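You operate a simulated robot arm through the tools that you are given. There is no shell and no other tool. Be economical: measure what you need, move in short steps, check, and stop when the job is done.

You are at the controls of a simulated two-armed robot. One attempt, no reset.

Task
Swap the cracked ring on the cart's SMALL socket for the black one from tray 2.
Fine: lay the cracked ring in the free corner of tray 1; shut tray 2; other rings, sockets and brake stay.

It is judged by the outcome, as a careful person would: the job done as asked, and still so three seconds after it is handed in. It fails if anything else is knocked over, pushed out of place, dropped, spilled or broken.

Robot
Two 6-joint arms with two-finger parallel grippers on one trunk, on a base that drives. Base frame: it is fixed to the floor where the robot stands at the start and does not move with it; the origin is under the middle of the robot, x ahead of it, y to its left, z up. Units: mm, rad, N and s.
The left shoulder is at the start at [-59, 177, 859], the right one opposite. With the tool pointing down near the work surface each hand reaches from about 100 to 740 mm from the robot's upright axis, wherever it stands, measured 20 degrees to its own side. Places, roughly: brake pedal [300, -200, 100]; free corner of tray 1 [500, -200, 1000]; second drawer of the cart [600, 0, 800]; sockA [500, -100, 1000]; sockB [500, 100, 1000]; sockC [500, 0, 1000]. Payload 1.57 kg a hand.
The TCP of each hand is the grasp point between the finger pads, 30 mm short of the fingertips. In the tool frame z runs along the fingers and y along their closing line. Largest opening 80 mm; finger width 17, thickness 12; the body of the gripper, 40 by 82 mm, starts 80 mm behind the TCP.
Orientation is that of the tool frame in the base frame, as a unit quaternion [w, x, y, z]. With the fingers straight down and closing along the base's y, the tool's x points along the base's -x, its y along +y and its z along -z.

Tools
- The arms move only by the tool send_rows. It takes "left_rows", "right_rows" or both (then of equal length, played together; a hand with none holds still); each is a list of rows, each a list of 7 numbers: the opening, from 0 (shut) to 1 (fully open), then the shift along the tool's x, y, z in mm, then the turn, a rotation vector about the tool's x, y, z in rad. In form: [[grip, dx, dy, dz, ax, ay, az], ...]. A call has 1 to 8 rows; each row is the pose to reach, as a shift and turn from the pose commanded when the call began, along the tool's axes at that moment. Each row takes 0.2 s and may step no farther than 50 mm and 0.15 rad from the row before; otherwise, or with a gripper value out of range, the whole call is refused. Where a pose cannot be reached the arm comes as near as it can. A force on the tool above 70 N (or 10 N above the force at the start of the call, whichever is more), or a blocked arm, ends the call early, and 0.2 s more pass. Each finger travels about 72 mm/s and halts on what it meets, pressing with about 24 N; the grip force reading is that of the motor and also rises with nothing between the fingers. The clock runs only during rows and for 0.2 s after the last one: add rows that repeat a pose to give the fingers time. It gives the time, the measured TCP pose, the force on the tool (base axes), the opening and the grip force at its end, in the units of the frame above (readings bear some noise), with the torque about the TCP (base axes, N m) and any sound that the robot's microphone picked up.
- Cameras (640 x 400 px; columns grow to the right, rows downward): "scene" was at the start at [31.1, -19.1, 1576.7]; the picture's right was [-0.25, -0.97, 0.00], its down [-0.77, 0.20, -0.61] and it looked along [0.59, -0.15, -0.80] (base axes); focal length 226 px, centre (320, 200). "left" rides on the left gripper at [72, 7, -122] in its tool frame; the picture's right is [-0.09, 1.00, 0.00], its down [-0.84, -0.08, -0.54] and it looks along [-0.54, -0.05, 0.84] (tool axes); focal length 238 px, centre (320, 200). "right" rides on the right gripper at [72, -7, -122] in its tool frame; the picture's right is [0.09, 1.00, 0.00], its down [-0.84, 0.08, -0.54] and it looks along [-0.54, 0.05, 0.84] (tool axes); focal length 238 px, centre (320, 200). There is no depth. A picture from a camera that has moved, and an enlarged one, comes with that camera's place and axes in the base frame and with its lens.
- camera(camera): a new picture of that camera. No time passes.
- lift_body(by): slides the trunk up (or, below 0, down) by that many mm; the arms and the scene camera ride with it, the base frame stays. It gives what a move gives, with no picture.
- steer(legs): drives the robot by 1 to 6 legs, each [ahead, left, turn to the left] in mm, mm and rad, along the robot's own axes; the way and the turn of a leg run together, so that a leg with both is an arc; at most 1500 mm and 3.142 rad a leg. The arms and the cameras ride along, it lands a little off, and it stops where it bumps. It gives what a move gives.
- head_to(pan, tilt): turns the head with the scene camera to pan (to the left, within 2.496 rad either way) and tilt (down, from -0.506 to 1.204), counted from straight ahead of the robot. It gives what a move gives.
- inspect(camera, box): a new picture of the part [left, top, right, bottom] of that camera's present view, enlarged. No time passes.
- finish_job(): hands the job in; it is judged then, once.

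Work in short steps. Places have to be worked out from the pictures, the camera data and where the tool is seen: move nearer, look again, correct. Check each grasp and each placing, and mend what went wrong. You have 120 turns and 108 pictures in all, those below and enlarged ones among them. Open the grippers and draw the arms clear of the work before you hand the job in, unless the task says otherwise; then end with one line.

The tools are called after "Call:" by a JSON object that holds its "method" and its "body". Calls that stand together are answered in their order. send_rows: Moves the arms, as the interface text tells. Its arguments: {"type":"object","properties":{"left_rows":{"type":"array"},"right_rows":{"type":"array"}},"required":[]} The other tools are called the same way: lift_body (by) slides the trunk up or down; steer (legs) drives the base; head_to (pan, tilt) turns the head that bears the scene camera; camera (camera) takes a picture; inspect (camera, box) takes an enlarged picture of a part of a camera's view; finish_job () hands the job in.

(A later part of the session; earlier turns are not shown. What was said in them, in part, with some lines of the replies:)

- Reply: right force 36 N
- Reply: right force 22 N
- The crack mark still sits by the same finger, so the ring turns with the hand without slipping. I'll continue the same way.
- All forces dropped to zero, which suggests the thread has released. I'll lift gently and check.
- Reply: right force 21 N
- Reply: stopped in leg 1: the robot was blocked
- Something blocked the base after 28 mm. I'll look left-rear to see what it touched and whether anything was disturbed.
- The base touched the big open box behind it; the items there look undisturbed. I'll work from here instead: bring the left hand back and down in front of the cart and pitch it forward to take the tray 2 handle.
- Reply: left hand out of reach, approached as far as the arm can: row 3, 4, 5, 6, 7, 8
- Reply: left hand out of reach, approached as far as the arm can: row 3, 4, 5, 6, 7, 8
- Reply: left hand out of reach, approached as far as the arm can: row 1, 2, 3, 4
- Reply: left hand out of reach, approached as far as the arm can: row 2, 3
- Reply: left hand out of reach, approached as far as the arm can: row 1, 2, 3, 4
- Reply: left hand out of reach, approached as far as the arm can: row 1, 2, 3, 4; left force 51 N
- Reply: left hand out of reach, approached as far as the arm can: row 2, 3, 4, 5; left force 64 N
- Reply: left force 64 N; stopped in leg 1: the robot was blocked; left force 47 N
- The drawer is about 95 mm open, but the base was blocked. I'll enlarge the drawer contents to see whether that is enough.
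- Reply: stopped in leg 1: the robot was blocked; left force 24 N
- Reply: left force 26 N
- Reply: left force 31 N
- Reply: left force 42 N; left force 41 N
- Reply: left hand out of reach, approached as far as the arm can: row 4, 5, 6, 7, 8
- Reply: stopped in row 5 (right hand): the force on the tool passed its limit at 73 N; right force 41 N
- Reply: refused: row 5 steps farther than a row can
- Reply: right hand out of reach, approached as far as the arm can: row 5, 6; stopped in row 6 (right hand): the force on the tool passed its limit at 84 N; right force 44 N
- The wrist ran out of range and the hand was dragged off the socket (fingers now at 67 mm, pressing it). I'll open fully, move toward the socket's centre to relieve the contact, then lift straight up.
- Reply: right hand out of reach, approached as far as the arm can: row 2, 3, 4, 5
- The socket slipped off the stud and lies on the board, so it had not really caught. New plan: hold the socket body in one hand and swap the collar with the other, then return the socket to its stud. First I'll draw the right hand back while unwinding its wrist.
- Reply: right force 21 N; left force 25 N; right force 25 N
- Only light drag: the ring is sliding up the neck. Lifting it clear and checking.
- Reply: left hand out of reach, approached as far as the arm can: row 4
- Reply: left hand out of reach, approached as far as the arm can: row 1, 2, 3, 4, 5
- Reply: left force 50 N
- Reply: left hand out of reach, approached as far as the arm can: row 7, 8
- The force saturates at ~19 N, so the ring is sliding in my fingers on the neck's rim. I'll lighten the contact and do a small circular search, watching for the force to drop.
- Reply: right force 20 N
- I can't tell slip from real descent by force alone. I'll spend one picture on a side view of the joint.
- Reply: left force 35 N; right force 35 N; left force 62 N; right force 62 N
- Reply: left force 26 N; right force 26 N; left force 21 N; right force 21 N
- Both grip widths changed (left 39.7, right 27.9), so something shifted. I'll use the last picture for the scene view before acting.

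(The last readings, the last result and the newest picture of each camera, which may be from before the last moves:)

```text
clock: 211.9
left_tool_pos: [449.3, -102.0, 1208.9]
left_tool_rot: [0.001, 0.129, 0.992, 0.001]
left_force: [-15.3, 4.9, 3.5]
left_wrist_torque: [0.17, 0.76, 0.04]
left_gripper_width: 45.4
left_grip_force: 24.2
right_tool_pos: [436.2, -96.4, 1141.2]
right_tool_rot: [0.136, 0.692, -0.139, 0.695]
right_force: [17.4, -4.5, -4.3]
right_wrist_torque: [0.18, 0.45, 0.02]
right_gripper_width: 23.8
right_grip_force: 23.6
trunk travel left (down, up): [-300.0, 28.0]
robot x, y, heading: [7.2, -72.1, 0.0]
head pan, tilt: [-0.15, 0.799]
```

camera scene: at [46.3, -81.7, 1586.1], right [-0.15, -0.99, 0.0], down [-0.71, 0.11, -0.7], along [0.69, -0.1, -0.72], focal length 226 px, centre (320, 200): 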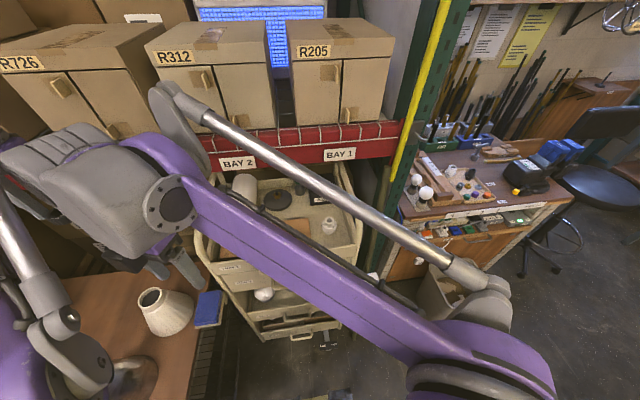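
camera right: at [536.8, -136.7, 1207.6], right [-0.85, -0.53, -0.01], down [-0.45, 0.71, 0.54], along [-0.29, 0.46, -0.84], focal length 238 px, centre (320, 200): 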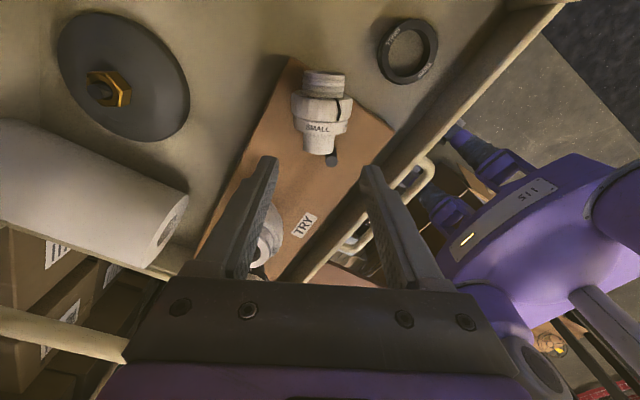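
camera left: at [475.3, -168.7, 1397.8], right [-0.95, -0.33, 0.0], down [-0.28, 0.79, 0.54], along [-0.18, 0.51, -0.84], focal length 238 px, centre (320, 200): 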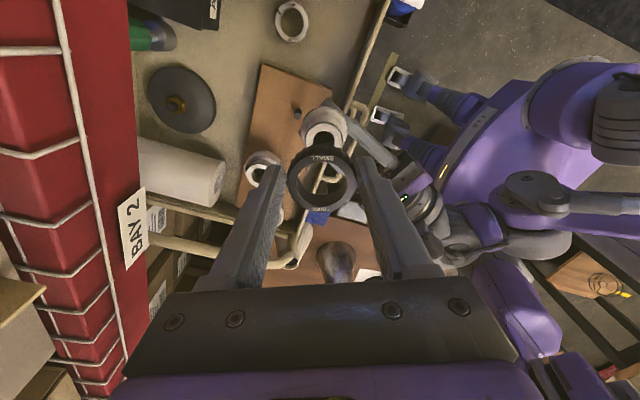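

I'll test whether the ring has caught its thread: a gentle 3 mm pull upward.

Call:
{"method": "send_rows", "body": {"left_rows": [[0.4, -1.5, 0.5, 0, 0, 0, 0], [0.4, -1.5, 0.5, -1.5, 0, 0, 0], [0.4, -1.5, 0.5, -3, 0, 0, 0]]}}

Call:
{"method": "send_rows", "body": {"left_rows": [[0.4, 0, 0, -1.5, 0, 0, 0], [0.4, 0, 0, -3, 0, 0, 0]]}}

```text
clock: 212.8
left_tool_pos: [451.2, -103.2, 1211.4]
left_tool_rot: [0.002, 0.127, 0.992, 0.0]
left_force: [-7.3, 1.6, -18.4]
left_wrist_torque: [0.11, 0.41, 0.01]
left_gripper_width: 45.4
left_grip_force: 24.3
right_tool_pos: [436.6, -96.5, 1141.3]
right_tool_rot: [0.136, 0.692, -0.137, 0.696]
right_force: [8.7, -1.2, 17.9]
right_wrist_torque: [-0.09, -0.06, 0.03]
right_gripper_width: 23.6
right_grip_force: 23.7
trunk travel left (down, up): [-300.0, 28.0]
robot x, y, heading: [9.5, -69.8, 0.003]
head pan, tilt: [-0.15, 0.799]
```

```text
clock: 213.3
left_tool_pos: [451.2, -102.6, 1216.3]
left_tool_rot: [0.001, 0.126, 0.992, 0.001]
left_force: [2.3, -1.8, -19.3]
left_wrist_torque: [-0.09, -0.12, 0.0]
left_gripper_width: 45.1
left_grip_force: 24.3
right_tool_pos: [436.4, -96.7, 1139.7]
right_tool_rot: [0.135, 0.692, -0.138, 0.695]
right_force: [-3.4, 2.9, 18.5]
right_wrist_torque: [-0.25, -0.44, 0.01]
right_gripper_width: 23.7
right_grip_force: 24.0
trunk travel left (down, up): [-300.0, 28.0]
robot x, y, heading: [7.8, -71.0, -0.003]
head pan, tilt: [-0.15, 0.799]
```

It resists the pull at the grip-slip limit, so the ring has caught on the thread. I'll re-seat the fingers 5 mm lower and continue clockwise.

Call:
{"method": "send_rows", "body": {"left_rows": [[0.6, 0, 0, 0, 0, 0, 0], [0.7, 0, 0, 0, 0, 0, 0], [0.7, 0, 0, 7, 0, 0, 0], [0.5, 0, 0, 7, 0, 0, 0], [0.4, 0, 0, 7, 0, 0, 0], [0.4, 0, 0, 7, 0, 0, 0]]}}

Call:
{"method": "send_rows", "body": {"left_rows": [[0.4, 0, 0, 0.1, 0, 0, 0.15], [0.4, 0, 0, 0.2, 0, 0, 0.3], [0.4, 0, 0, 0.3, 0, 0, 0.45], [0.4, 0, 0, 0.4, 0, 0, 0.6], [0.4, 0, 0, 0.5, 0, 0, 0.75], [0.4, 0, 0, 0.6, 0, 0, 0.9], [0.4, 0, 0, 0.7, 0, 0, 1.05], [0.4, 0, 0, 0.8, 0, 0, 1.2]]}}

Call:
{"method": "send_rows", "body": {"left_rows": [[0.4, 0, 0, 0.1, 0, 0, 0.15], [0.4, 0, 0, 0.2, 0, 0, 0.3], [0.4, 0, 0, 0.3, 0, 0, 0.45], [0.4, 0, 0, 0.4, 0, 0, 0.6], [0.4, 0, 0, 0.5, 0, 0, 0.75]]}}

```text
clock: 214.8
left_tool_pos: [449.5, -102.8, 1208.7]
left_tool_rot: [0.001, 0.128, 0.992, 0.0]
left_force: [-0.5, -2.8, 8.7]
left_wrist_torque: [-0.09, 0.01, -0.01]
left_gripper_width: 45.0
left_grip_force: 24.2
right_tool_pos: [435.9, -97.0, 1140.2]
right_tool_rot: [0.135, 0.693, -0.139, 0.695]
right_force: [-0.3, 3.1, -8.5]
right_wrist_torque: [-0.03, 0.13, 0.04]
right_gripper_width: 23.6
right_grip_force: 24.0
trunk travel left (down, up): [-300.0, 28.0]
robot x, y, heading: [4.6, -69.7, 0.001]
head pan, tilt: [-0.15, 0.799]
```

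```text
clock: 216.6
left_tool_pos: [450.4, -103.5, 1207.1]
left_tool_rot: [0.0, 0.667, 0.745, 0.001]
left_force: [-4.1, -9.3, -9.1]
left_wrist_torque: [-0.62, 0.38, 0.02]
left_gripper_width: 45.5
left_grip_force: 23.8
right_tool_pos: [436.4, -95.3, 1141.6]
right_tool_rot: [0.135, 0.693, -0.136, 0.695]
right_force: [4.2, 9.6, 8.5]
right_wrist_torque: [-0.09, -0.25, 0.14]
right_gripper_width: 23.7
right_grip_force: 24.1
trunk travel left (down, up): [-300.0, 28.0]
robot x, y, heading: [9.2, -66.6, 0.002]
head pan, tilt: [-0.15, 0.799]
```

```text
clock: 217.8
left_tool_pos: [450.8, -102.3, 1207.3]
left_tool_rot: [0.0, 0.893, 0.45, 0.001]
left_force: [1.0, -11.7, -13.9]
left_wrist_torque: [-0.59, 0.42, 0.04]
left_gripper_width: 45.2
left_grip_force: 24.3
right_tool_pos: [435.8, -96.9, 1139.7]
right_tool_rot: [0.135, 0.693, -0.138, 0.695]
right_force: [-0.6, 12.3, 13.3]
right_wrist_torque: [-0.3, -0.63, 0.13]
right_gripper_width: 23.6
right_grip_force: 24.2
trunk travel left (down, up): [-300.0, 28.0]
robot x, y, heading: [8.5, -68.0, -0.005]
head pan, tilt: [-0.15, 0.799]
```

Turning now pulls my hand down (-14 N): the ring is threading on properly at roughly 2 mm/rad. I'll rewind and screw through a full cycle with matching feed.

Call:
{"method": "send_rows", "body": {"left_rows": [[0.6, 0, 0, 0, 0, 0, 0], [0.75, 0, 0, 0, 0, 0, 0], [0.75, 0, 0, 0, 0, 0, -0.15], [0.75, 0, 0, 0, 0, 0, -0.3], [0.75, 0, 0, 0, 0, 0, -0.45], [0.75, 0, 0, 0, 0, 0, -0.6], [0.75, 0, 0, 0, 0, 0, -0.75], [0.75, 0, 0, 0, 0, 0, -0.9]]}}

Call:
{"method": "send_rows", "body": {"left_rows": [[0.75, 0, 0, 0, 0, 0, -0.15], [0.75, 0, 0, 0, 0, 0, -0.3], [0.75, 0, 0, 0, 0, 0, -0.45], [0.75, 0, 0, 0, 0, 0, -0.6], [0.75, 0, 0, 0, 0, 0, -0.75], [0.75, 0, 0, 0, 0, 0, -0.9], [0.75, 0, 0, 0, 0, 0, -1.05], [0.75, 0, 0, 0, 0, 0, -1.2]]}}

Call:
{"method": "send_rows", "body": {"left_rows": [[0.75, 0, 0, 0, 0, 0, -0.15], [0.75, 0, 0, 0, 0, 0, -0.3], [0.75, 0, 0, 0, 0, 0, -0.45], [0.75, 0, 0, 0, 0, 0, -0.6], [0.75, 0, 0, 0, 0, 0, -0.75], [0.75, 0, 0, 0, 0, 0, -0.9], [0.75, 0, 0, 0, 0, 0, -1.05], [0.75, 0, 0, 0, 0, 0, -1.2]]}}

Call:
{"method": "send_rows", "body": {"left_rows": [[0.75, 0, 0, 1, 0, 0, -0.15], [0.75, 0, 0, 2, 0, 0, -0.3], [0.75, 0, 0, 3, 0, 0, -0.45], [0.75, 0, 0, 4, 0, 0, -0.6], [0.6, 0, 0, 4, 0, 0, -0.6], [0.5, 0, 0, 4, 0, 0, -0.6], [0.4, 0, 0, 4, 0, 0, -0.6], [0.4, 0, 0, 4, 0, 0, -0.6]]}}

Call:
{"method": "send_rows", "body": {"left_rows": [[0.4, 0, 0, 0.3, 0, 0, 0.15], [0.4, 0, 0, 0.6, 0, 0, 0.3], [0.4, 0, 0, 0.9, 0, 0, 0.45], [0.4, 0, 0, 1.2, 0, 0, 0.6], [0.4, 0, 0, 1.5, 0, 0, 0.75], [0.4, 0, 0, 1.8, 0, 0, 0.9], [0.4, 0, 0, 2.1, 0, 0, 1.05], [0.4, 0, 0, 2.4, 0, 0, 1.2]]}}

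Call:
{"method": "send_rows", "body": {"left_rows": [[0.4, 0, 0, 0.3, 0, 0, 0.15], [0.4, 0, 0, 0.6, 0, 0, 0.3], [0.4, 0, 0, 0.9, 0, 0, 0.45], [0.4, 0, 0, 1.2, 0, 0, 0.6], [0.4, 0, 0, 1.5, 0, 0, 0.75], [0.4, 0, 0, 1.8, 0, 0, 0.9], [0.4, 0, 0, 2.1, 0, 0, 1.05], [0.4, 0, 0, 2.4, 0, 0, 1.2]]}}

Call:
{"method": "send_rows", "body": {"left_rows": [[0.4, 0, 0, 0.3, 0, 0, 0.15], [0.4, 0, 0, 0.6, 0, 0, 0.3], [0.4, 0, 0, 0.9, 0, 0, 0.45], [0.4, 0, 0, 1.2, 0, 0, 0.6], [0.4, 0, 0, 1.5, 0, 0, 0.75], [0.4, 0, 0, 1.8, 0, 0, 0.9], [0.4, 0, 0, 2.1, 0, 0, 1.05], [0.4, 0, 0, 2.4, 0, 0, 1.2]]}}

```text
clock: 219.6
left_tool_pos: [451.2, -102.1, 1206.8]
left_tool_rot: [0.0, 0.607, 0.795, 0.002]
left_force: [-0.1, 0.0, -0.1]
left_wrist_torque: [-0.03, -0.03, -0.03]
left_gripper_width: 60.1
left_grip_force: 0.0
right_tool_pos: [436.2, -96.2, 1140.7]
right_tool_rot: [0.135, 0.693, -0.137, 0.695]
right_force: [0.7, 0.8, -1.0]
right_wrist_torque: [0.02, -0.01, 0.03]
right_gripper_width: 23.6
right_grip_force: 23.9
trunk travel left (down, up): [-300.0, 28.0]
robot x, y, heading: [8.9, -68.3, -0.001]
head pan, tilt: [-0.15, 0.799]
```

```text
clock: 221.3
left_tool_pos: [450.4, -102.8, 1208.6]
left_tool_rot: [0.001, 0.051, 0.999, 0.0]
left_force: [0.2, 0.0, 0.5]
left_wrist_torque: [0.0, 0.04, 0.01]
left_gripper_width: 60.2
left_grip_force: 0.0
right_tool_pos: [436.2, -95.9, 1141.2]
right_tool_rot: [0.136, 0.693, -0.138, 0.694]
right_force: [0.2, -0.2, -0.4]
right_wrist_torque: [0.03, 0.01, -0.01]
right_gripper_width: 23.5
right_grip_force: 23.6
trunk travel left (down, up): [-300.0, 28.0]
robot x, y, heading: [7.1, -65.7, 0.004]
head pan, tilt: [-0.15, 0.799]
```

```text
clock: 223.2
left_tool_pos: [449.4, -102.3, 1205.7]
left_tool_rot: [0.001, -0.522, 0.853, -0.001]
left_force: [0.7, 0.6, -0.5]
left_wrist_torque: [0.0, 0.03, 0.0]
left_gripper_width: 59.9
left_grip_force: 0.2
right_tool_pos: [435.6, -96.7, 1140.4]
right_tool_rot: [0.133, 0.693, -0.137, 0.696]
right_force: [0.1, -0.3, -0.5]
right_wrist_torque: [-0.01, 0.01, -0.01]
right_gripper_width: 23.9
right_grip_force: 23.5
trunk travel left (down, up): [-300.0, 28.0]
robot x, y, heading: [6.4, -68.7, 0.002]
head pan, tilt: [-0.15, 0.799]
```

```text
clock: 224.9
left_tool_pos: [450.4, -101.9, 1204.1]
left_tool_rot: [-0.001, 0.749, -0.662, 0.0]
left_force: [-2.7, 1.6, -0.7]
left_wrist_torque: [0.03, 0.24, 0.03]
left_gripper_width: 46.0
left_grip_force: 23.9
right_tool_pos: [436.6, -97.1, 1140.4]
right_tool_rot: [0.135, 0.692, -0.139, 0.695]
right_force: [1.7, -1.0, -0.1]
right_wrist_torque: [0.03, -0.09, -0.04]
right_gripper_width: 23.7
right_grip_force: 24.7
trunk travel left (down, up): [-300.0, 28.0]
robot x, y, heading: [10.2, -70.4, 0.004]
head pan, tilt: [-0.15, 0.799]
```

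```text
clock: 226.8
left_tool_pos: [449.5, -101.9, 1200.8]
left_tool_rot: [0.0, -0.244, 0.97, 0.0]
left_force: [-6.4, -10.0, 5.6]
left_wrist_torque: [-0.45, 0.5, 0.42]
left_gripper_width: 45.4
left_grip_force: 24.3
right_tool_pos: [436.0, -97.5, 1140.1]
right_tool_rot: [0.134, 0.693, -0.137, 0.695]
right_force: [6.8, 9.0, -5.5]
right_wrist_torque: [-0.07, 0.02, -0.22]
right_gripper_width: 26.6
right_grip_force: 24.2
trunk travel left (down, up): [-300.0, 28.0]
robot x, y, heading: [7.8, -68.6, 0.002]
head pan, tilt: [-0.15, 0.799]
```

```text
clock: 228.6
left_tool_pos: [450.4, -102.9, 1198.0]
left_tool_rot: [0.0, 0.347, 0.938, 0.001]
left_force: [-10.6, -10.9, 6.4]
left_wrist_torque: [-0.4, 0.44, 0.27]
left_gripper_width: 45.2
left_grip_force: 23.9
right_tool_pos: [437.0, -96.8, 1140.9]
right_tool_rot: [0.134, 0.693, -0.137, 0.695]
right_force: [9.4, 10.2, -7.3]
right_wrist_torque: [-0.13, 0.29, -0.06]
right_gripper_width: 27.3
right_grip_force: 24.0
trunk travel left (down, up): [-300.0, 28.0]
robot x, y, heading: [9.0, -70.3, -0.0]
head pan, tilt: [-0.15, 0.799]
```

```text
clock: 230.3
left_tool_pos: [450.0, -102.7, 1195.7]
left_tool_rot: [0.002, 0.816, 0.578, 0.001]
left_force: [-13.8, -13.9, 1.2]
left_wrist_torque: [-0.55, 0.56, 0.19]
left_gripper_width: 45.4
left_grip_force: 24.2
right_tool_pos: [436.2, -96.0, 1141.6]
right_tool_rot: [0.135, 0.693, -0.138, 0.695]
right_force: [14.2, 13.1, -1.9]
right_wrist_torque: [-0.22, 0.22, 0.06]
right_gripper_width: 27.2
right_grip_force: 23.9
trunk travel left (down, up): [-300.0, 28.0]
robot x, y, heading: [12.1, -69.4, 0.004]
head pan, tilt: [-0.15, 0.799]
```

Torque rose to 0.4 N·m and the body started turning in the right grip, so the ring is tight on the neck. Now I'll rewind the left wrist and re-grip, ready to carry the assembly to the stud.

Call:
{"method": "send_rows", "body": {"left_rows": [[0.6, 0, 0, 0, 0, 0, 0], [0.75, 0, 0, 0, 0, 0, 0], [0.75, 0, 0, 0, 0, 0, -0.15], [0.75, 0, 0, 0, 0, 0, -0.3], [0.75, 0, 0, 0, 0, 0, -0.45], [0.75, 0, 0, 0, 0, 0, -0.6], [0.75, 0, 0, 0, 0, 0, -0.75], [0.75, 0, 0, 0, 0, 0, -0.9]]}}

Call:
{"method": "send_rows", "body": {"left_rows": [[0.75, 0, 0, 0, 0, 0, -0.15], [0.75, 0, 0, 0, 0, 0, -0.3], [0.75, 0, 0, 0, 0, 0, -0.45], [0.75, 0, 0, 0, 0, 0, -0.6], [0.75, 0, 0, 0, 0, 0, -0.75], [0.75, 0, 0, 0, 0, 0, -0.9], [0.75, 0, 0, 0, 0, 0, -1.05], [0.75, 0, 0, 0, 0, 0, -1.2]]}}

Call:
{"method": "send_rows", "body": {"left_rows": [[0.75, 0, 0, 0, 0, 0, -0.15], [0.75, 0, 0, 0, 0, 0, -0.3], [0.75, 0, 0, 0, 0, 0, -0.45], [0.75, 0, 0, 0, 0, 0, -0.6], [0.75, 0, 0, 0, 0, 0, -0.75], [0.75, 0, 0, 0, 0, 0, -0.9], [0.75, 0, 0, 0, 0, 0, -1.05], [0.75, 0, 0, 0, 0, 0, -1.2]]}}

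Call:
{"method": "send_rows", "body": {"left_rows": [[0.75, 0, 0, 0, 0, 0, -0.15], [0.75, 0, 0, 0, 0, 0, -0.3], [0.75, 0, 0, 0, 0, 0, -0.45], [0.75, 0, 0, 0, 0, 0, -0.5], [0.6, 0, 0, 0, 0, 0, -0.5], [0.5, 0, 0, 0, 0, 0, -0.5], [0.4, 0, 0, 0, 0, 0, -0.5], [0.4, 0, 0, 0, 0, 0, -0.5]]}}

Call:
{"method": "send_rows", "body": {"left_rows": [[0.4, 0, 0, -1, 0, 0, 0], [0.4, 0, 0, -2, 0, 0, 0]]}}

```text
clock: 232.2
left_tool_pos: [450.1, -102.2, 1195.3]
left_tool_rot: [0.0, 0.481, 0.877, 0.001]
left_force: [0.5, 0.1, -0.6]
left_wrist_torque: [-0.01, 0.0, -0.01]
left_gripper_width: 60.2
left_grip_force: 0.1
right_tool_pos: [435.0, -95.9, 1141.5]
right_tool_rot: [0.135, 0.693, -0.138, 0.695]
right_force: [-0.4, -0.2, -0.9]
right_wrist_torque: [0.0, 0.01, 0.02]
right_gripper_width: 26.5
right_grip_force: 24.0
trunk travel left (down, up): [-300.0, 28.0]
robot x, y, heading: [5.9, -70.6, 0.004]
head pan, tilt: [-0.15, 0.799]
```

```text
clock: 233.9
left_tool_pos: [450.8, -102.0, 1196.4]
left_tool_rot: [0.001, -0.098, 0.995, 0.001]
left_force: [-0.4, 0.0, 0.8]
left_wrist_torque: [0.06, 0.0, 0.01]
left_gripper_width: 59.9
left_grip_force: 0.1
right_tool_pos: [435.7, -96.0, 1139.9]
right_tool_rot: [0.137, 0.693, -0.139, 0.694]
right_force: [-0.2, -0.5, -1.1]
right_wrist_torque: [0.02, 0.02, -0.03]
right_gripper_width: 26.7
right_grip_force: 24.0
trunk travel left (down, up): [-300.0, 28.0]
robot x, y, heading: [4.4, -69.6, 0.004]
head pan, tilt: [-0.15, 0.799]
```

```text
clock: 235.8
left_tool_pos: [450.6, -102.4, 1195.0]
left_tool_rot: [0.001, -0.643, 0.766, 0.0]
left_force: [0.1, 0.1, -0.9]
left_wrist_torque: [0.01, 0.0, 0.03]
left_gripper_width: 59.9
left_grip_force: 0.0
right_tool_pos: [437.0, -97.0, 1140.4]
right_tool_rot: [0.135, 0.693, -0.138, 0.695]
right_force: [0.2, 0.0, -1.6]
right_wrist_torque: [-0.01, 0.01, 0.0]
right_gripper_width: 26.6
right_grip_force: 24.2
trunk travel left (down, up): [-300.0, 28.0]
robot x, y, heading: [5.7, -73.0, -0.0]
head pan, tilt: [-0.15, 0.799]
```

```text
clock: 237.6
left_tool_pos: [449.5, -102.4, 1196.0]
left_tool_rot: [-0.001, 0.812, -0.584, 0.001]
left_force: [-8.0, -0.6, -1.2]
left_wrist_torque: [0.02, 0.28, 0.03]
left_gripper_width: 46.3
left_grip_force: 24.3
right_tool_pos: [436.2, -97.3, 1140.4]
right_tool_rot: [0.135, 0.693, -0.138, 0.695]
right_force: [8.6, -0.5, 0.1]
right_wrist_torque: [0.04, 0.17, -0.01]
right_gripper_width: 26.4
right_grip_force: 24.2
trunk travel left (down, up): [-300.0, 28.0]
robot x, y, heading: [11.3, -66.0, -0.001]
head pan, tilt: [-0.15, 0.799]
```

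```text
clock: 238.2
left_tool_pos: [451.1, -103.0, 1197.4]
left_tool_rot: [0.0, 0.811, -0.585, 0.0]
left_force: [-8.5, -1.3, -16.6]
left_wrist_torque: [0.07, 0.31, -0.02]
left_gripper_width: 45.6
left_grip_force: 23.8
right_tool_pos: [434.7, -96.5, 1141.2]
right_tool_rot: [0.135, 0.692, -0.137, 0.695]
right_force: [8.3, 0.7, 15.1]
right_wrist_torque: [-0.23, -0.06, 0.08]
right_gripper_width: 26.1
right_grip_force: 23.7
trunk travel left (down, up): [-300.0, 28.0]
robot x, y, heading: [5.3, -66.7, 0.0]
head pan, tilt: [-0.15, 0.799]
```

The left hand holds the assembly (it pulls against the right grip). I'll release the right hand, retreat it, and carry the socket toward the stud axis at about [481, -70].

Call:
{"method": "send_rows", "body": {"left_rows": [[0.4, 0, 0, 1, 0, 0, 0], [0.4, 0, 0, 1, 0, 0, 0], [0.4, 0, 0, 1, 0, 0, 0], [0.4, 0, 0, 1, 0, 0, 0]], "right_rows": [[0.3, 0, 0, 0, 0, 0, 0], [0.5, 0, 0, 0, 0, 0, 0], [0.75, 0, 0, 0, 0, 0, 0], [0.75, 0, 0, 0, 0, 0, 0]]}}

Call:
{"method": "send_rows", "body": {"right_rows": [[0.75, 0, 0, -30, 0, 0, 0], [0.75, 0, 0, -65, 0, 0, 0], [0.75, 0, 20, -95, 0, 0, 0], [0.75, 0, 60, -115, 0, 0, 0], [0.75, 0, 100, -130, 0, 0, 0], [0.75, 0, 140, -140, 0, 0, 0]]}}

Call:
{"method": "send_rows", "body": {"left_rows": [[0.4, -7, -13, 0, 0, 0, 0], [0.4, -14, -27, 0, 0, 0, 0], [0.4, -20.7, -39.5, 0, 0, 0, 0], [0.4, -20.7, -39.5, 25, 0, 0, 0], [0.4, -20.7, -39.5, 50, 0, 0, 0], [0.4, -20.7, -39.5, 80, 0, 0, 0], [0.4, -20.7, -39.5, 100, 0, 0, 0], [0.4, -20.7, -39.5, 100, 0, 0, 0]]}}

```text
clock: 239.2
left_tool_pos: [449.7, -102.4, 1197.4]
left_tool_rot: [-0.001, 0.812, -0.584, 0.0]
left_force: [0.2, 0.7, -1.3]
left_wrist_torque: [0.0, 0.0, -0.01]
left_gripper_width: 45.3
left_grip_force: 23.6
right_tool_pos: [436.8, -96.7, 1141.4]
right_tool_rot: [0.135, 0.693, -0.138, 0.695]
right_force: [0.3, 0.0, 0.2]
right_wrist_torque: [0.0, 0.0, -0.02]
right_gripper_width: 59.9
right_grip_force: 0.1
trunk travel left (down, up): [-300.0, 28.0]
robot x, y, heading: [9.5, -70.3, 0.002]
head pan, tilt: [-0.15, 0.799]
```

```text
clock: 240.6
left_tool_pos: [449.6, -104.4, 1195.4]
left_tool_rot: [-0.002, 0.812, -0.584, 0.0]
left_force: [-0.8, -0.6, -0.8]
left_wrist_torque: [0.02, 0.01, 0.0]
left_gripper_width: 45.3
left_grip_force: 23.8
right_tool_pos: [252.8, -176.5, 1140.7]
right_tool_rot: [0.135, 0.693, -0.138, 0.694]
right_force: [-1.2, 0.6, 0.1]
right_wrist_torque: [0.0, 0.0, 0.04]
right_gripper_width: 60.2
right_grip_force: 0.1
trunk travel left (down, up): [-300.0, 28.0]
robot x, y, heading: [7.6, -70.2, -0.0]
head pan, tilt: [-0.15, 0.799]
```

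```text
clock: 242.3
left_tool_pos: [483.2, -68.3, 1097.5]
left_tool_rot: [0.0, 0.812, -0.584, 0.001]
left_force: [-0.5, -0.6, -0.2]
left_wrist_torque: [-0.03, -0.03, -0.02]
left_gripper_width: 45.1
left_grip_force: 23.9
right_tool_pos: [253.7, -173.1, 1141.6]
right_tool_rot: [0.135, 0.693, -0.137, 0.695]
right_force: [0.4, 0.6, -0.4]
right_wrist_torque: [-0.04, 0.01, -0.03]
right_gripper_width: 60.2
right_grip_force: 0.0
trunk travel left (down, up): [-300.0, 28.0]
robot x, y, heading: [8.6, -66.7, -0.002]
head pan, tilt: [-0.15, 0.799]
```

The assembly is hanging over the stud. Lowering in small steps and watching the contact height (about 1065 would mean the stud entered).

Call:
{"method": "send_rows", "body": {"left_rows": [[0.4, 0, 0, 6, 0, 0, 0], [0.4, 0, 0, 12, 0, 0, 0]]}}

Call:
{"method": "send_rows", "body": {"left_rows": [[0.4, 0, 0, 3, 0, 0, 0], [0.4, 0, 0, 6, 0, 0, 0]]}}

Call:
{"method": "send_rows", "body": {"left_rows": [[0.4, 0, 0, 3, 0, 0, 0], [0.4, 0, 0, 6, 0, 0, 0]]}}

Call:
{"method": "send_rows", "body": {"left_rows": [[0.4, 0, 0, 2, 0, 0, 0], [0.4, 0, 0, 4, 0, 0, 0]]}}

```text
clock: 242.9
left_tool_pos: [481.8, -68.8, 1086.1]
left_tool_rot: [-0.001, 0.811, -0.585, 0.001]
left_force: [0.0, -0.2, -0.8]
left_wrist_torque: [0.01, -0.02, 0.01]
left_gripper_width: 45.2
left_grip_force: 23.9
right_tool_pos: [252.9, -173.4, 1141.6]
right_tool_rot: [0.136, 0.693, -0.138, 0.695]
right_force: [0.5, 1.2, -0.6]
right_wrist_torque: [0.01, -0.02, -0.03]
right_gripper_width: 60.1
right_grip_force: 0.1
trunk travel left (down, up): [-300.0, 28.0]
robot x, y, heading: [7.9, -66.0, 0.001]
head pan, tilt: [-0.15, 0.799]
```

```text
clock: 243.6
left_tool_pos: [483.2, -69.4, 1078.7]
left_tool_rot: [0.0, 0.812, -0.584, 0.001]
left_force: [0.0, -0.1, -0.6]
left_wrist_torque: [0.02, -0.01, 0.0]
left_gripper_width: 45.3
left_grip_force: 24.0
right_tool_pos: [253.6, -172.3, 1142.6]
right_tool_rot: [0.135, 0.693, -0.138, 0.695]
right_force: [0.6, 0.1, 0.6]
right_wrist_torque: [-0.01, 0.01, 0.01]
right_gripper_width: 59.8
right_grip_force: 0.0
trunk travel left (down, up): [-300.0, 28.0]
robot x, y, heading: [9.4, -64.9, 0.007]
head pan, tilt: [-0.15, 0.799]
```

```text
clock: 244.2
left_tool_pos: [482.6, -69.5, 1075.5]
left_tool_rot: [0.0, 0.812, -0.584, 0.0]
left_force: [-0.1, -0.5, -1.5]
left_wrist_torque: [0.03, 0.0, -0.02]
left_gripper_width: 45.1
left_grip_force: 24.2
right_tool_pos: [253.3, -172.7, 1141.2]
right_tool_rot: [0.135, 0.693, -0.137, 0.695]
right_force: [-0.6, -0.2, 0.2]
right_wrist_torque: [0.02, 0.0, -0.03]
right_gripper_width: 60.1
right_grip_force: 0.1
trunk travel left (down, up): [-300.0, 28.0]
robot x, y, heading: [7.1, -70.5, 0.0]
head pan, tilt: [-0.15, 0.799]
```

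```text
clock: 244.8
left_tool_pos: [483.5, -70.4, 1068.0]
left_tool_rot: [0.0, 0.812, -0.583, 0.001]
left_force: [1.0, -0.5, -1.3]
left_wrist_torque: [0.0, -0.01, -0.05]
left_gripper_width: 45.3
left_grip_force: 24.0
right_tool_pos: [253.6, -173.1, 1141.7]
right_tool_rot: [0.135, 0.693, -0.138, 0.695]
right_force: [0.3, 1.2, -0.4]
right_wrist_torque: [-0.01, 0.04, 0.01]
right_gripper_width: 60.1
right_grip_force: 0.1
trunk travel left (down, up): [-300.0, 28.0]
robot x, y, heading: [5.8, -66.9, -0.002]
head pan, tilt: [-0.15, 0.799]
```

Call:
{"method": "send_rows", "body": {"left_rows": [[0.4, 0, 0, 1.5, 0, 0, 0], [0.4, 0, 0, 3, 0, 0, 0]]}}

Call:
{"method": "send_rows", "body": {"left_rows": [[0.4, 0, 0, 1.5, 0, 0, 0], [0.4, 0, 0, 3, 0, 0, 0]]}}

Call:
{"method": "send_rows", "body": {"left_rows": [[0.4, 0, 0, 1.5, 0, 0, 0], [0.4, 0, 0, 3, 0, 0, 0]]}}

Call:
{"method": "send_rows", "body": {"left_rows": [[0.4, 0, 0, 1, 0, 0, 0], [0.4, 0, 0, 2, 0, 0, 0]]}}

```text
clock: 245.3
left_tool_pos: [482.5, -70.5, 1066.9]
left_tool_rot: [-0.002, 0.811, -0.585, 0.001]
left_force: [-0.8, 0.6, -0.8]
left_wrist_torque: [-0.01, -0.03, 0.02]
left_gripper_width: 45.0
left_grip_force: 24.5
right_tool_pos: [253.7, -171.9, 1141.6]
right_tool_rot: [0.135, 0.692, -0.139, 0.695]
right_force: [-0.2, 0.3, -0.4]
right_wrist_torque: [0.02, 0.03, -0.02]
right_gripper_width: 60.0
right_grip_force: 0.1
trunk travel left (down, up): [-300.0, 28.0]
robot x, y, heading: [6.7, -64.3, 0.002]
head pan, tilt: [-0.15, 0.799]
```

```text
clock: 245.9
left_tool_pos: [482.5, -71.3, 1063.1]
left_tool_rot: [-0.001, 0.812, -0.584, 0.0]
left_force: [-0.1, -0.1, -1.2]
left_wrist_torque: [0.02, 0.0, -0.01]
left_gripper_width: 45.3
left_grip_force: 24.4
right_tool_pos: [254.3, -172.8, 1142.5]
right_tool_rot: [0.135, 0.693, -0.138, 0.695]
right_force: [-0.5, 0.8, -0.1]
right_wrist_torque: [0.0, 0.01, -0.02]
right_gripper_width: 59.9
right_grip_force: 0.1
trunk travel left (down, up): [-300.0, 28.0]
robot x, y, heading: [6.1, -64.2, 0.003]
head pan, tilt: [-0.15, 0.799]
```

```text
clock: 246.6
left_tool_pos: [480.8, -70.0, 1060.3]
left_tool_rot: [-0.001, 0.812, -0.583, 0.0]
left_force: [-1.1, 1.1, 1.1]
left_wrist_torque: [0.08, 0.07, -0.02]
left_gripper_width: 45.1
left_grip_force: 24.0
right_tool_pos: [253.7, -171.7, 1141.8]
right_tool_rot: [0.136, 0.693, -0.138, 0.695]
right_force: [-0.4, -0.5, 0.3]
right_wrist_torque: [-0.01, 0.02, 0.0]
right_gripper_width: 60.1
right_grip_force: 0.1
trunk travel left (down, up): [-300.0, 28.0]
robot x, y, heading: [8.6, -66.1, 0.001]
head pan, tilt: [-0.15, 0.799]
```

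```text
clock: 247.2
left_tool_pos: [480.9, -70.0, 1058.6]
left_tool_rot: [-0.002, 0.812, -0.584, 0.001]
left_force: [0.7, 4.8, 10.9]
left_wrist_torque: [0.39, 0.02, 0.02]
left_gripper_width: 45.2
left_grip_force: 24.0
right_tool_pos: [252.5, -172.0, 1142.0]
right_tool_rot: [0.136, 0.692, -0.138, 0.695]
right_force: [-0.3, 0.1, -0.1]
right_wrist_torque: [0.0, -0.02, -0.02]
right_gripper_width: 60.0
right_grip_force: 0.1
trunk travel left (down, up): [-300.0, 28.0]
robot x, y, heading: [10.4, -68.3, -0.003]
head pan, tilt: [-0.15, 0.799]
```

Contact at TCP z≈1060, like before when the stud was inside the socket. I'll screw it on clockwise with light feed, watching for the hand being pulled down.

Call:
{"method": "send_rows", "body": {"left_rows": [[0.4, -0.5, 0, 0.1, 0, 0, 0.15], [0.4, -0.5, 0, 0.2, 0, 0, 0.3], [0.4, -0.5, 0, 0.3, 0, 0, 0.45], [0.4, -0.5, 0, 0.4, 0, 0, 0.6], [0.4, -0.5, 0, 0.5, 0, 0, 0.75], [0.4, -0.5, 0, 0.6, 0, 0, 0.9], [0.4, -0.5, 0, 0.7, 0, 0, 1.05], [0.4, -0.5, 0, 0.8, 0, 0, 1.2]]}}

Call:
{"method": "send_rows", "body": {"left_rows": [[0.4, 0, 0, 0.15, 0, 0, 0.15], [0.4, 0, 0, 0.3, 0, 0, 0.3], [0.4, 0, 0, 0.45, 0, 0, 0.45], [0.4, 0, 0, 0.6, 0, 0, 0.6], [0.4, 0, 0, 0.75, 0, 0, 0.75], [0.4, 0, 0, 0.9, 0, 0, 0.9], [0.4, 0, 0, 1.05, 0, 0, 1.05], [0.4, 0, 0, 1.2, 0, 0, 1.2]]}}

Call:
{"method": "send_rows", "body": {"left_rows": [[0.4, 0, 0, 0.15, 0, 0, 0.15], [0.4, 0, 0, 0.3, 0, 0, 0.3], [0.4, 0, 0, 0.45, 0, 0, 0.45], [0.4, 0, 0, 0.6, 0, 0, 0.6], [0.4, 0, 0, 0.75, 0, 0, 0.75], [0.4, 0, 0, 0.9, 0, 0, 0.9], [0.4, 0, 0, 1.05, 0, 0, 1.05], [0.4, 0, 0, 1.2, 0, 0, 1.2]]}}

Call:
{"method": "send_rows", "body": {"left_rows": [[0.4, 0, 0, -1.5, 0, 0, 0], [0.4, 0, 0, -2.5, 0, 0, 0]]}}

```text
clock: 248.9
left_tool_pos: [479.8, -68.9, 1056.9]
left_tool_rot: [0.001, -0.34, 0.941, 0.001]
left_force: [-4.0, 2.1, -0.6]
left_wrist_torque: [0.11, 0.25, 0.05]
left_gripper_width: 45.2
left_grip_force: 24.0
right_tool_pos: [253.3, -172.0, 1141.3]
right_tool_rot: [0.135, 0.693, -0.138, 0.695]
right_force: [0.2, 0.6, -0.2]
right_wrist_torque: [-0.03, 0.01, -0.01]
right_gripper_width: 59.8
right_grip_force: 0.0
trunk travel left (down, up): [-300.0, 28.0]
robot x, y, heading: [9.0, -73.1, 0.001]
head pan, tilt: [-0.15, 0.799]
```

```text
clock: 250.8
left_tool_pos: [481.6, -69.1, 1056.4]
left_tool_rot: [0.001, 0.251, 0.968, 0.001]
left_force: [-5.4, 5.1, -0.4]
left_wrist_torque: [0.3, 0.32, 0.01]
left_gripper_width: 45.1
left_grip_force: 24.2
right_tool_pos: [253.3, -172.3, 1141.0]
right_tool_rot: [0.135, 0.692, -0.139, 0.696]
right_force: [-0.3, 0.3, -0.2]
right_wrist_torque: [-0.03, 0.01, 0.01]
right_gripper_width: 60.3
right_grip_force: 0.1
trunk travel left (down, up): [-300.0, 28.0]
robot x, y, heading: [12.4, -66.9, 0.008]
head pan, tilt: [-0.15, 0.799]
```

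```text
clock: 252.6
left_tool_pos: [483.0, -69.9, 1055.0]
left_tool_rot: [0.0, 0.754, 0.657, 0.001]
left_force: [-2.9, 4.1, -0.2]
left_wrist_torque: [0.2, 0.14, -0.01]
left_gripper_width: 45.3
left_grip_force: 24.2
right_tool_pos: [253.1, -171.8, 1142.0]
right_tool_rot: [0.134, 0.692, -0.138, 0.695]
right_force: [0.1, -0.3, -0.1]
right_wrist_torque: [0.03, 0.04, -0.02]
right_gripper_width: 59.9
right_grip_force: 0.0
trunk travel left (down, up): [-300.0, 28.0]
robot x, y, heading: [6.0, -68.5, 0.007]
head pan, tilt: [-0.15, 0.799]
```

```text
clock: 253.2
left_tool_pos: [482.7, -68.6, 1058.1]
left_tool_rot: [0.0, 0.753, 0.658, 0.001]
left_force: [-1.3, 3.3, -1.5]
left_wrist_torque: [0.17, 0.06, 0.01]
left_gripper_width: 45.0
left_grip_force: 24.2
right_tool_pos: [254.3, -171.3, 1141.8]
right_tool_rot: [0.135, 0.693, -0.137, 0.695]
right_force: [-0.1, 1.1, 0.0]
right_wrist_torque: [0.02, 0.03, 0.02]
right_gripper_width: 60.0
right_grip_force: 0.1
trunk travel left (down, up): [-300.0, 28.0]
robot x, y, heading: [5.0, -68.9, 0.006]
head pan, tilt: [-0.15, 0.799]
```

It isn't caught yet (no pull, lifts freely). The thread must start lower, so I'll lower further to a firm stop, rewind while the socket stands on its stud, re-grip, and screw with stronger feed, then test again.

Call:
{"method": "send_rows", "body": {"left_rows": [[0.4, 0, 0, 3, 0, 0, 0], [0.4, 0, 0, 6, 0, 0, 0], [0.4, 0, 0, 7, 0, 0, 0]]}}

Call:
{"method": "send_rows", "body": {"left_rows": [[0.5, 0, 0, 0, 0, 0, 0], [0.7, 0, 0, 0, 0, 0, 0], [0.75, 0, 0, 0, 0, 0, -0.15], [0.75, 0, 0, 0, 0, 0, -0.3], [0.75, 0, 0, 0, 0, 0, -0.45], [0.75, 0, 0, 0, 0, 0, -0.6], [0.75, 0, 0, 0, 0, 0, -0.75], [0.75, 0, 0, 0, 0, 0, -0.9]]}}

Call:
{"method": "send_rows", "body": {"left_rows": [[0.75, 0, 0, 0, 0, 0, -0.15], [0.75, 0, 0, 0, 0, 0, -0.3], [0.75, 0, 0, 0, 0, 0, -0.45], [0.75, 0, 0, 0, 0, 0, -0.6], [0.75, 0, 0, 0, 0, 0, -0.75], [0.75, 0, 0, 0, 0, 0, -0.9], [0.75, 0, 0, 0, 0, 0, -1.05], [0.75, 0, 0, 0, 0, 0, -1.2]]}}

Call:
{"method": "send_rows", "body": {"left_rows": [[0.75, 0, 0, 0, 0, 0, -0.15], [0.75, 0, 0, 0, 0, 0, -0.3], [0.75, 0, 0, 0, 0, 0, -0.45], [0.75, 0, 0, 0, 0, 0, -0.6], [0.75, 0, 0, 0, 0, 0, -0.75], [0.75, 0, 0, 0, 0, 0, -0.9], [0.75, 0, 0, 0, 0, 0, -1.05], [0.75, 0, 0, 0, 0, 0, -1.2]]}}

Call:
{"method": "send_rows", "body": {"left_rows": [[0.75, 0, 0, 0, 0, 0, -0.15], [0.75, 0, 0, 0, 0, 0, -0.3], [0.6, 0, 0, 0, 0, 0, -0.3], [0.5, 0, 0, 0, 0, 0, -0.3], [0.4, 0, 0, 0, 0, 0, -0.3], [0.4, 0, 0, 0, 0, 0, -0.3]]}}

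Call:
{"method": "send_rows", "body": {"left_rows": [[0.4, 0, 0, 0.5, 0, 0, 0.15], [0.4, 0, 0, 1, 0, 0, 0.3], [0.4, 0, 0, 1.5, 0, 0, 0.45], [0.4, 0, 0, 1.8, 0, 0, 0.6], [0.4, 0, 0, 2.1, 0, 0, 0.75], [0.4, 0, 0, 2.4, 0, 0, 0.9], [0.4, 0, 0, 2.7, 0, 0, 1.05], [0.4, 0, 0, 3, 0, 0, 1.2]]}}

Call:
{"method": "send_rows", "body": {"left_rows": [[0.4, 0, 0, 0.3, 0, 0, 0.15], [0.4, 0, 0, 0.6, 0, 0, 0.3], [0.4, 0, 0, 0.9, 0, 0, 0.45], [0.4, 0, 0, 1.2, 0, 0, 0.6], [0.4, 0, 0, 1.5, 0, 0, 0.75], [0.4, 0, 0, 1.8, 0, 0, 0.9], [0.4, 0, 0, 2.1, 0, 0, 1.05], [0.4, 0, 0, 2.4, 0, 0, 1.2]]}}

Call:
{"method": "send_rows", "body": {"left_rows": [[0.4, 0, 0, 0.2, 0, 0, 0.15], [0.4, 0, 0, 0.4, 0, 0, 0.3], [0.4, 0, 0, 0.6, 0, 0, 0.45], [0.4, 0, 0, 0.8, 0, 0, 0.6], [0.4, 0, 0, 1, 0, 0, 0.75], [0.4, 0, 0, 1.2, 0, 0, 0.9], [0.4, 0, 0, 1.4, 0, 0, 1.05], [0.4, 0, 0, 1.6, 0, 0, 1.2]]}}

Call:
{"method": "send_rows", "body": {"left_rows": [[0.4, 0, 0, -1.5, 0, 0, 0], [0.4, 0, 0, -3, 0, 0, 0]]}}

```text
clock: 253.9
left_tool_pos: [480.7, -68.4, 1052.4]
left_tool_rot: [0.0, 0.753, 0.658, 0.002]
left_force: [-5.9, 7.0, 12.4]
left_wrist_torque: [0.62, 0.2, 0.02]
left_gripper_width: 45.1
left_grip_force: 24.2
right_tool_pos: [252.5, -171.3, 1142.4]
right_tool_rot: [0.135, 0.692, -0.138, 0.695]
right_force: [-0.3, 0.1, -0.7]
right_wrist_torque: [-0.04, 0.0, -0.01]
right_gripper_width: 60.0
right_grip_force: 0.1
trunk travel left (down, up): [-300.0, 28.0]
robot x, y, heading: [4.9, -64.4, 0.003]
head pan, tilt: [-0.15, 0.799]
```

```text
clock: 255.8
left_tool_pos: [482.4, -69.5, 1051.0]
left_tool_rot: [0.0, 0.391, 0.92, 0.0]
left_force: [0.2, -0.1, 0.3]
left_wrist_torque: [-0.02, -0.01, 0.0]
left_gripper_width: 60.0
left_grip_force: 0.2
right_tool_pos: [252.5, -172.5, 1142.8]
right_tool_rot: [0.135, 0.693, -0.138, 0.695]
right_force: [-0.2, -0.1, 0.1]
right_wrist_torque: [0.02, 0.02, -0.01]
right_gripper_width: 59.9
right_grip_force: 0.1
trunk travel left (down, up): [-300.0, 28.0]
robot x, y, heading: [4.8, -69.6, 0.001]
head pan, tilt: [-0.15, 0.799]
```

```text
clock: 257.6
left_tool_pos: [481.6, -69.4, 1050.6]
left_tool_rot: [0.001, -0.198, 0.98, 0.0]
left_force: [0.8, 0.3, -0.4]
left_wrist_torque: [-0.01, 0.04, 0.0]
left_gripper_width: 60.1
left_grip_force: 0.0
right_tool_pos: [253.4, -172.3, 1141.7]
right_tool_rot: [0.135, 0.692, -0.138, 0.695]
right_force: [0.7, 0.5, 0.2]
right_wrist_torque: [0.04, -0.01, -0.01]
right_gripper_width: 60.1
right_grip_force: 0.0
trunk travel left (down, up): [-300.0, 28.0]
robot x, y, heading: [7.8, -68.8, 0.003]
head pan, tilt: [-0.15, 0.799]
```

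```text
clock: 259.4
left_tool_pos: [481.6, -68.7, 1051.8]
left_tool_rot: [-0.002, 0.716, -0.698, 0.001]
left_force: [-0.5, 0.7, -0.4]
left_wrist_torque: [-0.02, -0.02, -0.02]
left_gripper_width: 59.9
left_grip_force: 0.1
right_tool_pos: [253.8, -173.1, 1140.2]
right_tool_rot: [0.135, 0.693, -0.138, 0.695]
right_force: [0.2, 0.2, -0.1]
right_wrist_torque: [0.01, 0.01, 0.03]
right_gripper_width: 60.0
right_grip_force: 0.0
trunk travel left (down, up): [-300.0, 28.0]
robot x, y, heading: [6.9, -68.9, 0.001]
head pan, tilt: [-0.15, 0.799]
```

```text
clock: 260.8
left_tool_pos: [482.4, -69.1, 1050.5]
left_tool_rot: [0.0, 0.812, -0.584, 0.0]
left_force: [-0.1, 1.0, -0.9]
left_wrist_torque: [0.0, 0.02, 0.01]
left_gripper_width: 48.9
left_grip_force: 23.9
right_tool_pos: [252.7, -171.7, 1141.7]
right_tool_rot: [0.135, 0.693, -0.138, 0.695]
right_force: [0.1, -0.7, -0.9]
right_wrist_torque: [0.01, -0.02, -0.01]
right_gripper_width: 59.9
right_grip_force: 0.0
trunk travel left (down, up): [-300.0, 28.0]
robot x, y, heading: [9.7, -72.1, -0.002]
head pan, tilt: [-0.15, 0.799]
```

```text
clock: 262.6
left_tool_pos: [478.4, -68.6, 1048.8]
left_tool_rot: [0.002, -0.34, 0.941, 0.0]
left_force: [-17.0, 3.8, 14.8]
left_wrist_torque: [0.22, 0.47, 0.04]
left_gripper_width: 49.2
left_grip_force: 24.0
right_tool_pos: [251.1, -172.5, 1143.6]
right_tool_rot: [0.135, 0.692, -0.138, 0.696]
right_force: [-0.4, 0.2, 0.5]
right_wrist_torque: [0.0, 0.02, -0.01]
right_gripper_width: 59.7
right_grip_force: 0.1
trunk travel left (down, up): [-300.0, 28.0]
robot x, y, heading: [5.9, -70.2, -0.002]
head pan, tilt: [-0.15, 0.799]
```

```text
clock: 264.4
left_tool_pos: [481.7, -66.6, 1046.1]
left_tool_rot: [0.002, 0.251, 0.968, 0.001]
left_force: [0.1, 13.1, 14.7]
left_wrist_torque: [0.33, -0.22, -0.02]
left_gripper_width: 48.6
left_grip_force: 24.0
right_tool_pos: [251.9, -171.4, 1142.2]
right_tool_rot: [0.136, 0.693, -0.138, 0.695]
right_force: [-0.4, -0.4, 0.5]
right_wrist_torque: [0.0, 0.01, -0.03]
right_gripper_width: 60.1
right_grip_force: 0.1
trunk travel left (down, up): [-300.0, 28.0]
robot x, y, heading: [6.7, -65.4, 0.005]
head pan, tilt: [-0.15, 0.799]
```

```text
clock: 266.1
left_tool_pos: [478.7, -69.6, 1042.9]
left_tool_rot: [0.0, 0.754, 0.657, 0.001]
left_force: [-8.0, 6.2, 0.2]
left_wrist_torque: [-0.17, 0.23, 0.03]
left_gripper_width: 48.3
left_grip_force: 24.3
right_tool_pos: [252.7, -171.9, 1142.1]
right_tool_rot: [0.135, 0.692, -0.138, 0.695]
right_force: [-0.5, -1.4, -0.5]
right_wrist_torque: [0.01, 0.01, 0.0]
right_gripper_width: 59.6
right_grip_force: 0.1
trunk travel left (down, up): [-300.0, 28.0]
robot x, y, heading: [6.6, -68.2, 0.003]
head pan, tilt: [-0.15, 0.799]
```

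```text
clock: 266.8
left_tool_pos: [480.1, -70.3, 1045.4]
left_tool_rot: [-0.001, 0.753, 0.658, 0.0]
left_force: [-19.1, 6.0, -18.6]
left_wrist_torque: [0.02, 0.2, 0.04]
left_gripper_width: 48.1
left_grip_force: 23.7
right_tool_pos: [250.5, -173.2, 1142.0]
right_tool_rot: [0.136, 0.692, -0.138, 0.695]
right_force: [-0.1, -0.1, 0.8]
right_wrist_torque: [0.03, -0.02, 0.01]
right_gripper_width: 60.1
right_grip_force: 0.0
trunk travel left (down, up): [-300.0, 28.0]
robot x, y, heading: [5.2, -67.9, 0.003]
head pan, tilt: [-0.15, 0.799]
5 turns are left
```

The pull test now resists at −18.6 N: both the socket on its stud and the ring hold. One more rewind-and-tighten cycle.

Call:
{"method": "send_rows", "body": {"left_rows": [[0.55, 0, 0, 3, 0, 0, 0], [0.75, 0, 0, 3, 0, 0, 0], [0.75, 0, 0, 3, 0, 0, -0.15], [0.75, 0, 0, 3, 0, 0, -0.3], [0.75, 0, 0, 3, 0, 0, -0.45], [0.75, 0, 0, 3, 0, 0, -0.6], [0.75, 0, 0, 3, 0, 0, -0.75], [0.75, 0, 0, 3, 0, 0, -0.9]]}}

Call:
{"method": "send_rows", "body": {"left_rows": [[0.75, 0, 0, 0, 0, 0, -0.15], [0.75, 0, 0, 0, 0, 0, -0.3], [0.75, 0, 0, 0, 0, 0, -0.45], [0.75, 0, 0, 0, 0, 0, -0.6], [0.75, 0, 0, 0, 0, 0, -0.75], [0.75, 0, 0, 0, 0, 0, -0.9], [0.75, 0, 0, 0, 0, 0, -1.05], [0.75, 0, 0, 0, 0, 0, -1.2]]}}

Call:
{"method": "send_rows", "body": {"left_rows": [[0.75, 0, 0, 0, 0, 0, -0.15], [0.75, 0, 0, 0, 0, 0, -0.3], [0.75, 0, 0, 0, 0, 0, -0.45], [0.75, 0, 0, 0, 0, 0, -0.6], [0.75, 0, 0, 0, 0, 0, -0.75], [0.75, 0, 0, 0, 0, 0, -0.9], [0.75, 0, 0, 0, 0, 0, -1.05], [0.75, 0, 0, 0, 0, 0, -1.2]]}}

Call:
{"method": "send_rows", "body": {"left_rows": [[0.75, 0, 0, 0, 0, 0, -0.15], [0.75, 0, 0, 0, 0, 0, -0.3], [0.6, 0, 0, 0, 0, 0, -0.3], [0.5, 0, 0, 0, 0, 0, -0.3], [0.4, 0, 0, 0, 0, 0, -0.3], [0.4, 0, 0, 0, 0, 0, -0.3]]}}

Call:
{"method": "send_rows", "body": {"left_rows": [[0.4, 0, 0, 0.2, 0, 0, 0.15], [0.4, 0, 0, 0.4, 0, 0, 0.3], [0.4, 0, 0, 0.6, 0, 0, 0.45], [0.4, 0, 0, 0.8, 0, 0, 0.6], [0.4, 0, 0, 1, 0, 0, 0.75], [0.4, 0, 0, 1.2, 0, 0, 0.9], [0.4, 0, 0, 1.4, 0, 0, 1.05], [0.4, 0, 0, 1.6, 0, 0, 1.2]]}}

Call:
{"method": "send_rows", "body": {"left_rows": [[0.4, 0, 0, 0.2, 0, 0, 0.15], [0.4, 0, 0, 0.4, 0, 0, 0.3], [0.4, 0, 0, 0.6, 0, 0, 0.45], [0.4, 0, 0, 0.8, 0, 0, 0.6], [0.4, 0, 0, 1, 0, 0, 0.75], [0.4, 0, 0, 1.2, 0, 0, 0.9], [0.4, 0, 0, 1.4, 0, 0, 1.05], [0.4, 0, 0, 1.6, 0, 0, 1.2]]}}

Call:
{"method": "send_rows", "body": {"left_rows": [[0.4, 0, 0, 0.1, 0, 0, 0.15], [0.4, 0, 0, 0.2, 0, 0, 0.3], [0.4, 0, 0, 0.3, 0, 0, 0.45], [0.4, 0, 0, 0.4, 0, 0, 0.6], [0.4, 0, 0, 0.5, 0, 0, 0.75], [0.4, 0, 0, 0.6, 0, 0, 0.9], [0.4, 0, 0, 0.7, 0, 0, 1.05], [0.4, 0, 0, 0.8, 0, 0, 1.2]]}}

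```text
clock: 268.6
left_tool_pos: [481.5, -68.1, 1043.8]
left_tool_rot: [0.0, 0.391, 0.92, 0.001]
left_force: [-0.1, -0.9, -0.1]
left_wrist_torque: [0.0, 0.03, 0.01]
left_gripper_width: 59.9
left_grip_force: 0.1
right_tool_pos: [254.1, -173.6, 1141.7]
right_tool_rot: [0.135, 0.692, -0.139, 0.695]
right_force: [-0.4, -0.1, -0.1]
right_wrist_torque: [0.01, 0.02, 0.0]
right_gripper_width: 60.3
right_grip_force: 0.1
trunk travel left (down, up): [-300.0, 28.0]
robot x, y, heading: [7.3, -68.1, 0.003]
head pan, tilt: [-0.15, 0.799]
```

```text
clock: 270.4
left_tool_pos: [482.6, -70.4, 1042.5]
left_tool_rot: [0.001, -0.198, 0.98, 0.0]
left_force: [-0.1, -0.4, -0.3]
left_wrist_torque: [-0.02, 0.03, 0.01]
left_gripper_width: 59.9
left_grip_force: 0.1
right_tool_pos: [253.6, -173.1, 1140.6]
right_tool_rot: [0.135, 0.693, -0.138, 0.695]
right_force: [0.0, 0.0, -0.6]
right_wrist_torque: [-0.04, 0.05, 0.0]
right_gripper_width: 60.2
right_grip_force: 0.1
trunk travel left (down, up): [-300.0, 28.0]
robot x, y, heading: [10.9, -67.3, 0.004]
head pan, tilt: [-0.15, 0.799]
```

```text
clock: 272.1
left_tool_pos: [481.7, -68.8, 1043.2]
left_tool_rot: [-0.001, 0.716, -0.699, 0.001]
left_force: [0.2, 0.3, 0.0]
left_wrist_torque: [0.02, 0.0, 0.0]
left_gripper_width: 60.0
left_grip_force: 0.0
right_tool_pos: [254.9, -172.4, 1142.0]
right_tool_rot: [0.135, 0.693, -0.138, 0.695]
right_force: [-0.2, -0.9, 0.6]
right_wrist_torque: [-0.01, -0.02, -0.04]
right_gripper_width: 60.3
right_grip_force: 0.1
trunk travel left (down, up): [-300.0, 28.0]
robot x, y, heading: [4.5, -69.9, 0.004]
head pan, tilt: [-0.15, 0.799]
```

```text
clock: 273.6
left_tool_pos: [480.8, -70.0, 1044.1]
left_tool_rot: [-0.001, 0.812, -0.583, 0.001]
left_force: [-5.8, -1.4, -2.4]
left_wrist_torque: [-0.06, 0.15, -0.01]
left_gripper_width: 48.7
left_grip_force: 24.2
right_tool_pos: [253.0, -172.4, 1142.3]
right_tool_rot: [0.134, 0.692, -0.138, 0.695]
right_force: [-0.1, 0.4, -0.2]
right_wrist_torque: [-0.01, 0.01, 0.01]
right_gripper_width: 60.3
right_grip_force: 0.1
trunk travel left (down, up): [-300.0, 28.0]
robot x, y, heading: [7.6, -65.4, 0.002]
head pan, tilt: [-0.15, 0.799]
```

```text
clock: 275.4
left_tool_pos: [483.0, -65.7, 1043.4]
left_tool_rot: [0.003, -0.342, 0.94, 0.0]
left_force: [-5.5, 9.6, 6.6]
left_wrist_torque: [0.17, 0.18, 0.64]
left_gripper_width: 45.5
left_grip_force: 24.7
right_tool_pos: [253.5, -170.9, 1142.2]
right_tool_rot: [0.136, 0.693, -0.138, 0.695]
right_force: [0.3, 0.1, 0.2]
right_wrist_torque: [-0.02, 0.0, 0.02]
right_gripper_width: 60.1
right_grip_force: 0.0
trunk travel left (down, up): [-300.0, 28.0]
robot x, y, heading: [9.4, -67.8, 0.005]
head pan, tilt: [-0.15, 0.799]
```

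```text
clock: 277.1
left_tool_pos: [481.5, -67.6, 1040.2]
left_tool_rot: [0.001, 0.251, 0.968, 0.001]
left_force: [3.2, 9.5, 3.3]
left_wrist_torque: [0.21, -0.05, 0.3]
left_gripper_width: 48.8
left_grip_force: 23.8
right_tool_pos: [253.8, -170.3, 1142.3]
right_tool_rot: [0.136, 0.693, -0.138, 0.695]
right_force: [-0.6, -0.2, 0.1]
right_wrist_torque: [0.02, -0.02, 0.01]
right_gripper_width: 59.9
right_grip_force: 0.1
trunk travel left (down, up): [-300.0, 28.0]
robot x, y, heading: [8.1, -67.0, 0.001]
head pan, tilt: [-0.15, 0.799]
```

```text
clock: 278.9
left_tool_pos: [480.0, -68.6, 1039.3]
left_tool_rot: [-0.001, 0.753, 0.658, 0.002]
left_force: [-7.1, -8.5, -1.4]
left_wrist_torque: [-0.15, 0.11, 0.79]
left_gripper_width: 46.3
left_grip_force: 24.3
right_tool_pos: [252.3, -172.5, 1141.7]
right_tool_rot: [0.135, 0.693, -0.139, 0.695]
right_force: [-0.4, -0.7, 0.2]
right_wrist_torque: [0.0, 0.01, -0.01]
right_gripper_width: 59.8
right_grip_force: 0.0
trunk travel left (down, up): [-300.0, 28.0]
robot x, y, heading: [5.7, -70.5, 0.003]
head pan, tilt: [-0.15, 0.799]
4 turns are left
```

Torque climbed to 0.6–0.8 N·m at TCP z≈1039, the original seated height: socket and black ring are tight. Now I'll release and lift the left hand straight up, then retract.

Call:
{"method": "send_rows", "body": {"left_rows": [[0.55, 0, 0, 0, 0, 0, 0], [0.75, 0, 0, 0, 0, 0, 0], [0.8, 0, 0, 0, 0, 0, 0], [0.8, 0, 0, -30, 0, 0, 0], [0.8, 0, 0, -75, 0, 0, 0], [0.8, 0, 0, -120, 0, 0, 0], [0.8, 0, 0, -165, 0, 0, 0], [0.8, 0, 0, -205, 0, 0, 0]]}}

Call:
{"method": "send_rows", "body": {"left_rows": [[0.8, 28, -20, 0, 0, 0, 0], [0.8, 56, -40, 0, 0, 0, 0], [0.8, 84, -60, 0, 0, 0, 0], [0.8, 112, -80, 0, 0, 0, 0], [0.8, 112, -120, 0, 0, 0, 0]]}}

```text
clock: 280.8
left_tool_pos: [483.5, -70.7, 1246.7]
left_tool_rot: [0.0, 0.753, 0.658, 0.002]
left_force: [0.0, 0.0, 0.0]
left_wrist_torque: [0.02, 0.0, 0.01]
left_gripper_width: 64.1
left_grip_force: 0.0
right_tool_pos: [254.0, -172.3, 1142.1]
right_tool_rot: [0.135, 0.693, -0.138, 0.695]
right_force: [0.5, -0.1, -0.4]
right_wrist_torque: [-0.01, -0.02, -0.01]
right_gripper_width: 60.0
right_grip_force: 0.0
trunk travel left (down, up): [-300.0, 28.0]
robot x, y, heading: [9.8, -68.4, 0.004]
head pan, tilt: [-0.15, 0.799]
```

```text
clock: 281.9
left_tool_pos: [375.0, 57.3, 1243.8]
left_tool_rot: [0.001, 0.753, 0.658, 0.001]
left_force: [-0.3, -0.1, -0.1]
left_wrist_torque: [-0.02, -0.04, -0.02]
left_gripper_width: 64.1
left_grip_force: 0.1
right_tool_pos: [252.0, -174.4, 1141.0]
right_tool_rot: [0.135, 0.693, -0.138, 0.695]
right_force: [-0.5, -0.1, -0.1]
right_wrist_torque: [-0.01, -0.01, -0.02]
right_gripper_width: 60.1
right_grip_force: 0.0
trunk travel left (down, up): [-300.0, 28.0]
robot x, y, heading: [7.5, -66.4, 0.001]
head pan, tilt: [-0.15, 0.799]
3 turns are left
```

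Both hands are open and clear of the work. By torque and pull tests the black ring is tight on the SMALL socket, the cracked ring lies in tray 1's free corner, and tray 2 is shut. Handing in.

Call:
{"method": "finish_job", "body": {}}

```text
The job is handed in.
```

I swapped the rings: the black ring is on the SMALL socket, the cracked ring is in tray 1's free corner, and tray 2 is shut. I ran out of pictures before the final assembly, so the socket and black ring were checked only by pull test and tightening torque, and along the way I accidentally unscrewed the whole socket and once dropped it onto the board before screwing it back on its stud.
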